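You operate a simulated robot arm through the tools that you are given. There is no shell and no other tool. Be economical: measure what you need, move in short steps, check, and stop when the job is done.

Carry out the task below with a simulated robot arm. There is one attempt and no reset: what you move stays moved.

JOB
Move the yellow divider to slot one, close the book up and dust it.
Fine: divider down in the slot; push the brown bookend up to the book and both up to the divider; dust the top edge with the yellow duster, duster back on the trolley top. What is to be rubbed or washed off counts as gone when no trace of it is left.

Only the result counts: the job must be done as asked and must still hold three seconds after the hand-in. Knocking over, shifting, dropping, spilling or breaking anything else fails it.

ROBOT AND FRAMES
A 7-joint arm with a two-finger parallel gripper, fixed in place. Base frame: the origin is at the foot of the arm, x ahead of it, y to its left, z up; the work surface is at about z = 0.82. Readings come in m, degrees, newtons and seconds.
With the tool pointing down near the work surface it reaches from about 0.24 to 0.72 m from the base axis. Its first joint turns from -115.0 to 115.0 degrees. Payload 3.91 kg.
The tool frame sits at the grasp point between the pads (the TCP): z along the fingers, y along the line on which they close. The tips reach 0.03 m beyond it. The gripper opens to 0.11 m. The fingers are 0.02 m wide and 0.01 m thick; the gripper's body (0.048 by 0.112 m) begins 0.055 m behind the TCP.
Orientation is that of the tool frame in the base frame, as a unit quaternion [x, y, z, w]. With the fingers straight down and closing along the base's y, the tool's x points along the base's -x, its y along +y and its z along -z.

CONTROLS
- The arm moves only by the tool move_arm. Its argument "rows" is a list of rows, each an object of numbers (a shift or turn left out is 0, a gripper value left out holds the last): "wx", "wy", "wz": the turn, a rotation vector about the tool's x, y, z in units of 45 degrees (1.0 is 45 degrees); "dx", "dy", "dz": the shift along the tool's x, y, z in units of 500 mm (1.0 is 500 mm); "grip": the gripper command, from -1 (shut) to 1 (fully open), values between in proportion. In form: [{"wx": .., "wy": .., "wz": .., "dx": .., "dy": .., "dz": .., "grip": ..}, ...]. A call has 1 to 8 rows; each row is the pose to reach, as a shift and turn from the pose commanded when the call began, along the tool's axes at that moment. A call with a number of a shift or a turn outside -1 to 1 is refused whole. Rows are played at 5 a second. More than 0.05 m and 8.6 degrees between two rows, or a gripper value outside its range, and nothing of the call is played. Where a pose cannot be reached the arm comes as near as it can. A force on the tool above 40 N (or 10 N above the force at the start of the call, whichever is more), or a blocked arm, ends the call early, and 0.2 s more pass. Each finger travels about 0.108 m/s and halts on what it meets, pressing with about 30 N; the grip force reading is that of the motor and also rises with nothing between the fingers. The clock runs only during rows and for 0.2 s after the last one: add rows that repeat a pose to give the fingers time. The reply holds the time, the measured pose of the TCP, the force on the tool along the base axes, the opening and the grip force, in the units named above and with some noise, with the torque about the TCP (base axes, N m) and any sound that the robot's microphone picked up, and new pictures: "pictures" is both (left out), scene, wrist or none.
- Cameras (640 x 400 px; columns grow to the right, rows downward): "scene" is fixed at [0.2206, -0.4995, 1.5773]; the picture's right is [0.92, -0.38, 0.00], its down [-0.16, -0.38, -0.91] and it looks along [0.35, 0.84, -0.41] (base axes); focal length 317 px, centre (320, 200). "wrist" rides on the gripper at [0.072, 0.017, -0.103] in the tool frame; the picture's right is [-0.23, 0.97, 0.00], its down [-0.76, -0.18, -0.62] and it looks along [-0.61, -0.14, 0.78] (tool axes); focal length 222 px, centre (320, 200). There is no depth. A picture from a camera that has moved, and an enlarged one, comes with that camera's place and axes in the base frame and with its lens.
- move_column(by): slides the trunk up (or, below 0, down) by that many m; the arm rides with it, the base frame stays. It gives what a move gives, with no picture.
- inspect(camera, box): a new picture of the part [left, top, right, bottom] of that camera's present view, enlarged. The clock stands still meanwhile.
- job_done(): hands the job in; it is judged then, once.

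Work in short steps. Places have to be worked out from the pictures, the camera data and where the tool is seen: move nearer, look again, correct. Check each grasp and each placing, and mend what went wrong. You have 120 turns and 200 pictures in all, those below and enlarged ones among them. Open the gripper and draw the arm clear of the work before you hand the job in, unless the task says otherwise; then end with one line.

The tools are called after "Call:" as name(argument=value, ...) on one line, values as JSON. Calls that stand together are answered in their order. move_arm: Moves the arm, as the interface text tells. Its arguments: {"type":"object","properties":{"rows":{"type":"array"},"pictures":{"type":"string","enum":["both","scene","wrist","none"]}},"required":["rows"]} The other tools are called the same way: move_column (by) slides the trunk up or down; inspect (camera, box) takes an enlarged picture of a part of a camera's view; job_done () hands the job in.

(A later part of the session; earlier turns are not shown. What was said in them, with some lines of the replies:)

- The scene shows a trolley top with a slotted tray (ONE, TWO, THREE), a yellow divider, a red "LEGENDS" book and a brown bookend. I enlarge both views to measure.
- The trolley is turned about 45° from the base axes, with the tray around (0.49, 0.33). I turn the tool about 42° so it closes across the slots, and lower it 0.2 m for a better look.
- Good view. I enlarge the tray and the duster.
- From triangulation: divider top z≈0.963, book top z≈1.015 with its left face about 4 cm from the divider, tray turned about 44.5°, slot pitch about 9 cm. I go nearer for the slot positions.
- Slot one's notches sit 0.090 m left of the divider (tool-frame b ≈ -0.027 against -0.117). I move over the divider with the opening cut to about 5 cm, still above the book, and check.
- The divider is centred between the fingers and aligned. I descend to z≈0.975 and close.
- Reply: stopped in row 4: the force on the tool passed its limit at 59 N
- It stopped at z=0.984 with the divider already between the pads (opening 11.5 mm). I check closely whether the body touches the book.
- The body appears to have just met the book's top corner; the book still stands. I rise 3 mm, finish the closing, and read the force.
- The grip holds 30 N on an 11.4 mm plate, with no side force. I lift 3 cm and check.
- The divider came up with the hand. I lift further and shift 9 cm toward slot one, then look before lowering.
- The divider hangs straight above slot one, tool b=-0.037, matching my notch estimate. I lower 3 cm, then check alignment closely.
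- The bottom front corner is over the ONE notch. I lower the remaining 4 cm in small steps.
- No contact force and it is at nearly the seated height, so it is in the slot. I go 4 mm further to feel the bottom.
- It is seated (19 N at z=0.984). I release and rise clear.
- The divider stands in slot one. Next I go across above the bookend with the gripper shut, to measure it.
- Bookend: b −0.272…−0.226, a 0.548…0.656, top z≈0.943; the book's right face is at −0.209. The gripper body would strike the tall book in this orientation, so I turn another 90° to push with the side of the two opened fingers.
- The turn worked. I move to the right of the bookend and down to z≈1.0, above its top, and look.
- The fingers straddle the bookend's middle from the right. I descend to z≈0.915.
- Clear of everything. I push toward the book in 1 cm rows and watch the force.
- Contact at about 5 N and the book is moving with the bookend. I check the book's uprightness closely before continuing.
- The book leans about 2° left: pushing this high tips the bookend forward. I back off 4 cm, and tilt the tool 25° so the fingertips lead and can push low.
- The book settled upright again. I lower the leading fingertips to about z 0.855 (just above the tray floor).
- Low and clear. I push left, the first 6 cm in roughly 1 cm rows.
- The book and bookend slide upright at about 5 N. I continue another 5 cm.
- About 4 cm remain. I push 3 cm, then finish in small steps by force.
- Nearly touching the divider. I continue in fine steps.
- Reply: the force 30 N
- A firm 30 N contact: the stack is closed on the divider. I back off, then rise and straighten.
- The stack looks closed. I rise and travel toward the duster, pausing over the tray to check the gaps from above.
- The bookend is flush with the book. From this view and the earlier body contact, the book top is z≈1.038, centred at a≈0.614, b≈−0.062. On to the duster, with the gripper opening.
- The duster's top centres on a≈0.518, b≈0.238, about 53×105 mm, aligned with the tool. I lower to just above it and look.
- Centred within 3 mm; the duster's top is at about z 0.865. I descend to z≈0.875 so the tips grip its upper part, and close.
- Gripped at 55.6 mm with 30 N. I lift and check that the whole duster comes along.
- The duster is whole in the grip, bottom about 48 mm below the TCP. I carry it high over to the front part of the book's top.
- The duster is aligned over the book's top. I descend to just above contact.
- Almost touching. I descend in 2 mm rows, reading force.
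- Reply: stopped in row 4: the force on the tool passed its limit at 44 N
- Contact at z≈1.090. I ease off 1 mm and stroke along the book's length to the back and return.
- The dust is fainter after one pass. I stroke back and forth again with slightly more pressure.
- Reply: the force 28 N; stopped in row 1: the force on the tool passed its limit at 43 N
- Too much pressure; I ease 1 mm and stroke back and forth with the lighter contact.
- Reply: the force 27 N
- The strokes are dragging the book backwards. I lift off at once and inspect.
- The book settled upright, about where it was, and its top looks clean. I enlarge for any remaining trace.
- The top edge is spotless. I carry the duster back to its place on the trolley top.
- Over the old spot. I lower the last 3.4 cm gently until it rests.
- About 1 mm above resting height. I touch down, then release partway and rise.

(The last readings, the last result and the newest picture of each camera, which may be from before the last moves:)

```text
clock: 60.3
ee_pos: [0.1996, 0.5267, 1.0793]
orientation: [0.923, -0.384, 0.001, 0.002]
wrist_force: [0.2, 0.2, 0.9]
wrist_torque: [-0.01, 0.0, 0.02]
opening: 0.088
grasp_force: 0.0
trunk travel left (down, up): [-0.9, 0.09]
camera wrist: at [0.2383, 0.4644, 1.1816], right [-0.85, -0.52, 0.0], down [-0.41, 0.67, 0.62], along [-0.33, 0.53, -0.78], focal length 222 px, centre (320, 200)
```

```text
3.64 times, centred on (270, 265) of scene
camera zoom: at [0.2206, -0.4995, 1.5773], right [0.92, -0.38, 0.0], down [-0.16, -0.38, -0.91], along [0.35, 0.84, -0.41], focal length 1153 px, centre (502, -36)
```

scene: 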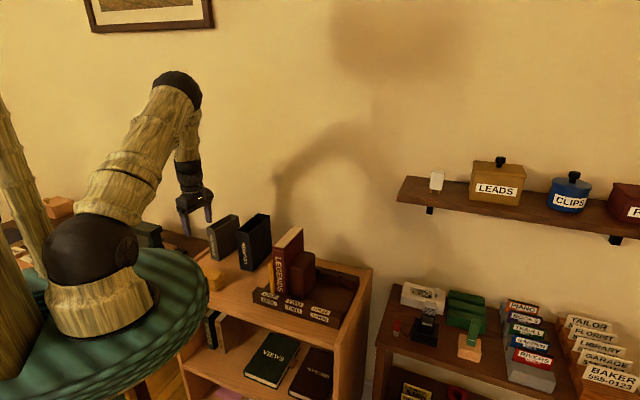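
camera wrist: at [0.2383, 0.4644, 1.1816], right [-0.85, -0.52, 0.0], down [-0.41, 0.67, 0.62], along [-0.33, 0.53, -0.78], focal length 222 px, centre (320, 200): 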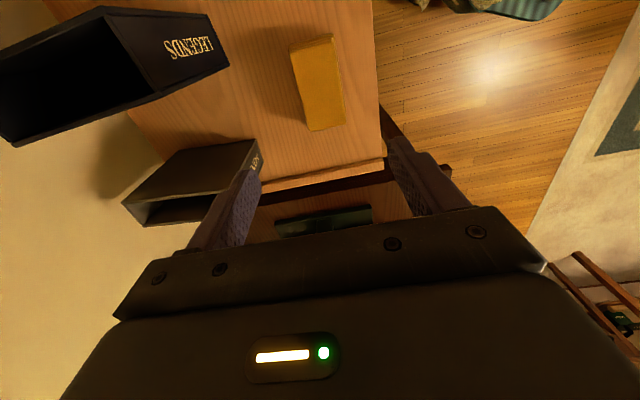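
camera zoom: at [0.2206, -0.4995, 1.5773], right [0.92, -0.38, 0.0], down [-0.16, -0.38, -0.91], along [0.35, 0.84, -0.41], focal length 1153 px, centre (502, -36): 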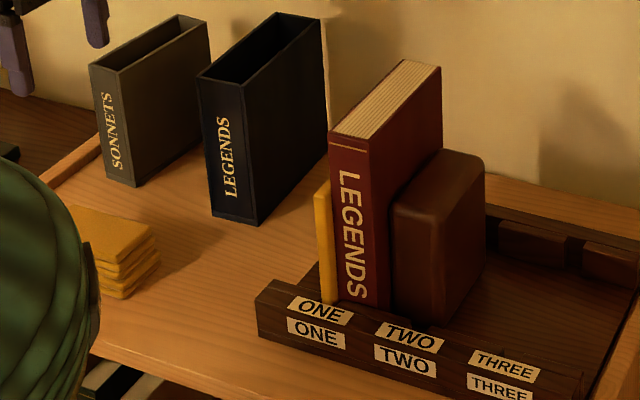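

Everything stands right. For a last check of the gaps, I look straight down on the stack from above.

Call:
move_arm(rows=[{"dz": -0.09}, {"dz": -0.18}, {"dz": -0.26, "dx": 0.02}, {"dx": 0.1, "dy": -0.05, "dz": -0.28}, {"dx": 0.18, "dy": -0.1, "dz": -0.28}, {"dx": 0.26, "dy": -0.15, "dz": -0.28}, {"dx": 0.34, "dy": -0.19, "dz": -0.28}, {"dx": 0.38, "dy": -0.21, "dz": -0.28}], pictures="none")

Call:
inspect(camera="wrist", box=[220, 0, 420, 125])

```text
clock: 62.1
ee_pos: [0.4105, 0.4659, 1.2166]
orientation: [0.923, -0.385, 0.001, 0.002]
wrist_force: [-0.2, 0.5, 0.4]
wrist_torque: [-0.05, 0.05, -0.02]
opening: 0.088
grasp_force: 0.1
trunk travel left (down, up): [-0.9, 0.09]
```

```text
3.20 times, centred on (320, 62) of wrist
camera zoom: at [0.4487, 0.4033, 1.3199], right [-0.85, -0.52, 0.0], down [-0.41, 0.67, 0.62], along [-0.33, 0.53, -0.78], focal length 711 px, centre (320, 640)
```

zoom: 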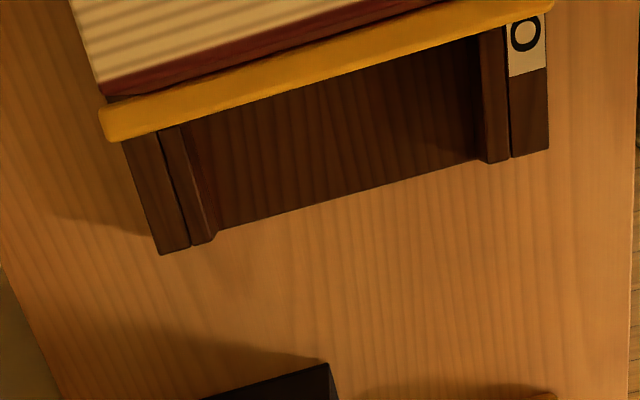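

The book abuts the divider. I shift 6 cm right to see the bookend's joint as well.

Call:
move_arm(rows=[{"dx": 0.06}, {"dx": 0.13}, {"dx": 0.13}], pictures="none")

Call:
inspect(camera="wrist", box=[220, 0, 420, 125])

```text
clock: 62.9
ee_pos: [0.4521, 0.4211, 1.2173]
orientation: [0.923, -0.385, 0.001, 0.002]
wrist_force: [-0.1, -0.2, 0.4]
wrist_torque: [0.0, 0.0, 0.0]
opening: 0.0879
grasp_force: 0.0
trunk travel left (down, up): [-0.9, 0.09]
```

```text
3.20 times, centred on (320, 62) of wrist
camera zoom: at [0.4903, 0.3582, 1.3197], right [-0.85, -0.52, 0.0], down [-0.41, 0.67, 0.62], along [-0.33, 0.53, -0.78], focal length 711 px, centre (320, 640)
```

zoom: 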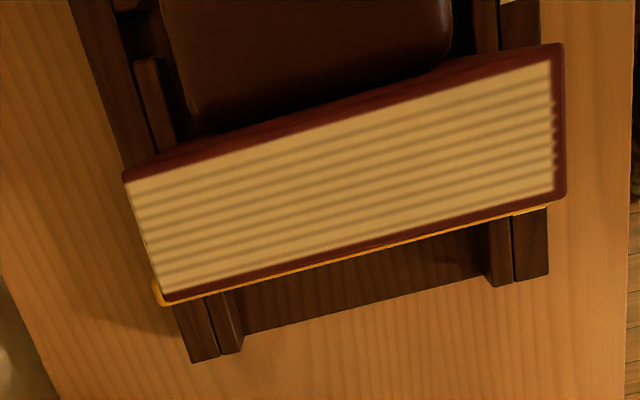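

The top is spotless and the divider side is tight. One view from the bookend's side.

Call:
move_arm(rows=[{"dx": 0.09}, {"dx": 0.17}, {"dx": 0.22}, {"dx": 0.22}], pictures="none")

Call:
inspect(camera="wrist", box=[230, 40, 410, 180])

Call:
inspect(camera="scene", box=[265, 225, 325, 305])

```text
clock: 63.9
ee_pos: [0.5313, 0.3417, 1.2195]
orientation: [0.923, -0.385, 0.001, 0.002]
wrist_force: [-0.2, 0.4, -0.6]
wrist_torque: [-0.01, -0.03, -0.02]
opening: 0.0881
grasp_force: 0.0
trunk travel left (down, up): [-0.9, 0.09]
```

```text
2.86 times, centred on (320, 110) of wrist
camera zoom: at [0.5695, 0.2783, 1.3221], right [-0.85, -0.52, 0.0], down [-0.41, 0.67, 0.62], along [-0.33, 0.53, -0.78], focal length 635 px, centre (320, 457)
```

zoom: 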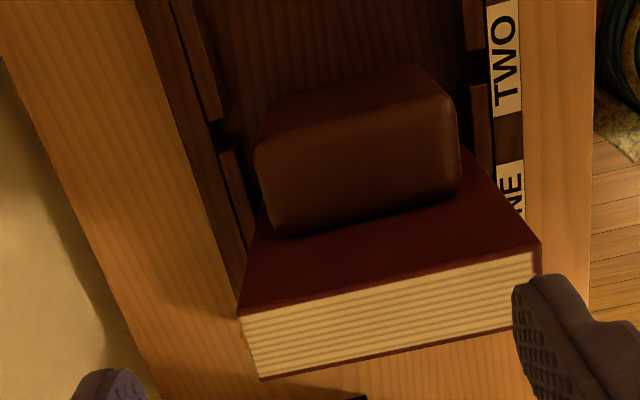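

```text
5.00 times, centred on (295, 265) of scene
camera zoom: at [0.2206, -0.4995, 1.5773], right [0.92, -0.38, 0.0], down [-0.16, -0.38, -0.91], along [0.35, 0.84, -0.41], focal length 1586 px, centre (445, -125)
```

zoom: 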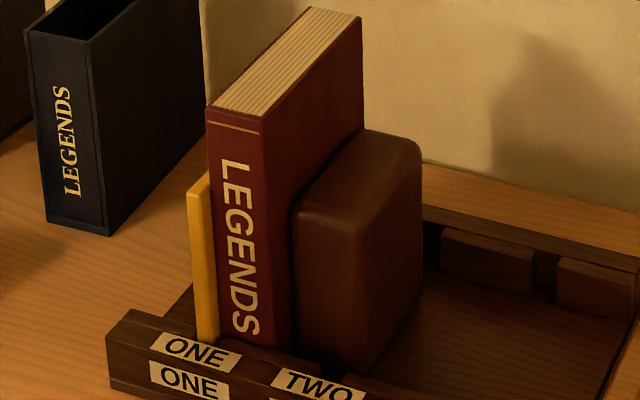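

All joints are tight and the book upright. I draw the arm up and clear.

Call:
move_arm(rows=[{"dz": -0.09}, {"dz": -0.18}, {"dz": -0.24, "dy": 0.05}, {"dz": -0.24, "dy": 0.14}, {"dz": -0.24, "dy": 0.23}, {"dz": -0.24, "dy": 0.32}, {"dz": -0.24, "dy": 0.36}], pictures="scene")

```text
clock: 65.5
ee_pos: [0.4031, 0.2152, 1.3395]
orientation: [0.923, -0.385, 0.001, 0.002]
wrist_force: [0.2, 0.2, -0.1]
wrist_torque: [0.02, -0.01, 0.01]
opening: 0.0879
grasp_force: 0.0
trunk travel left (down, up): [-0.9, 0.09]
```

scene: 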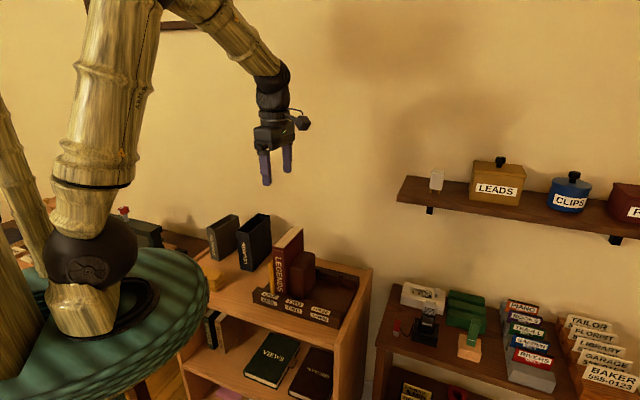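

The arm is clear, the gripper open, and everything is in place; I hand the job in.

Call:
job_done()

```text
The job is handed in.
```

The job is handed in: the yellow divider is down in slot one, the brown bookend and book are pushed up against it, the book's top edge shows no trace of dust, and the yellow duster is back on the trolley top.
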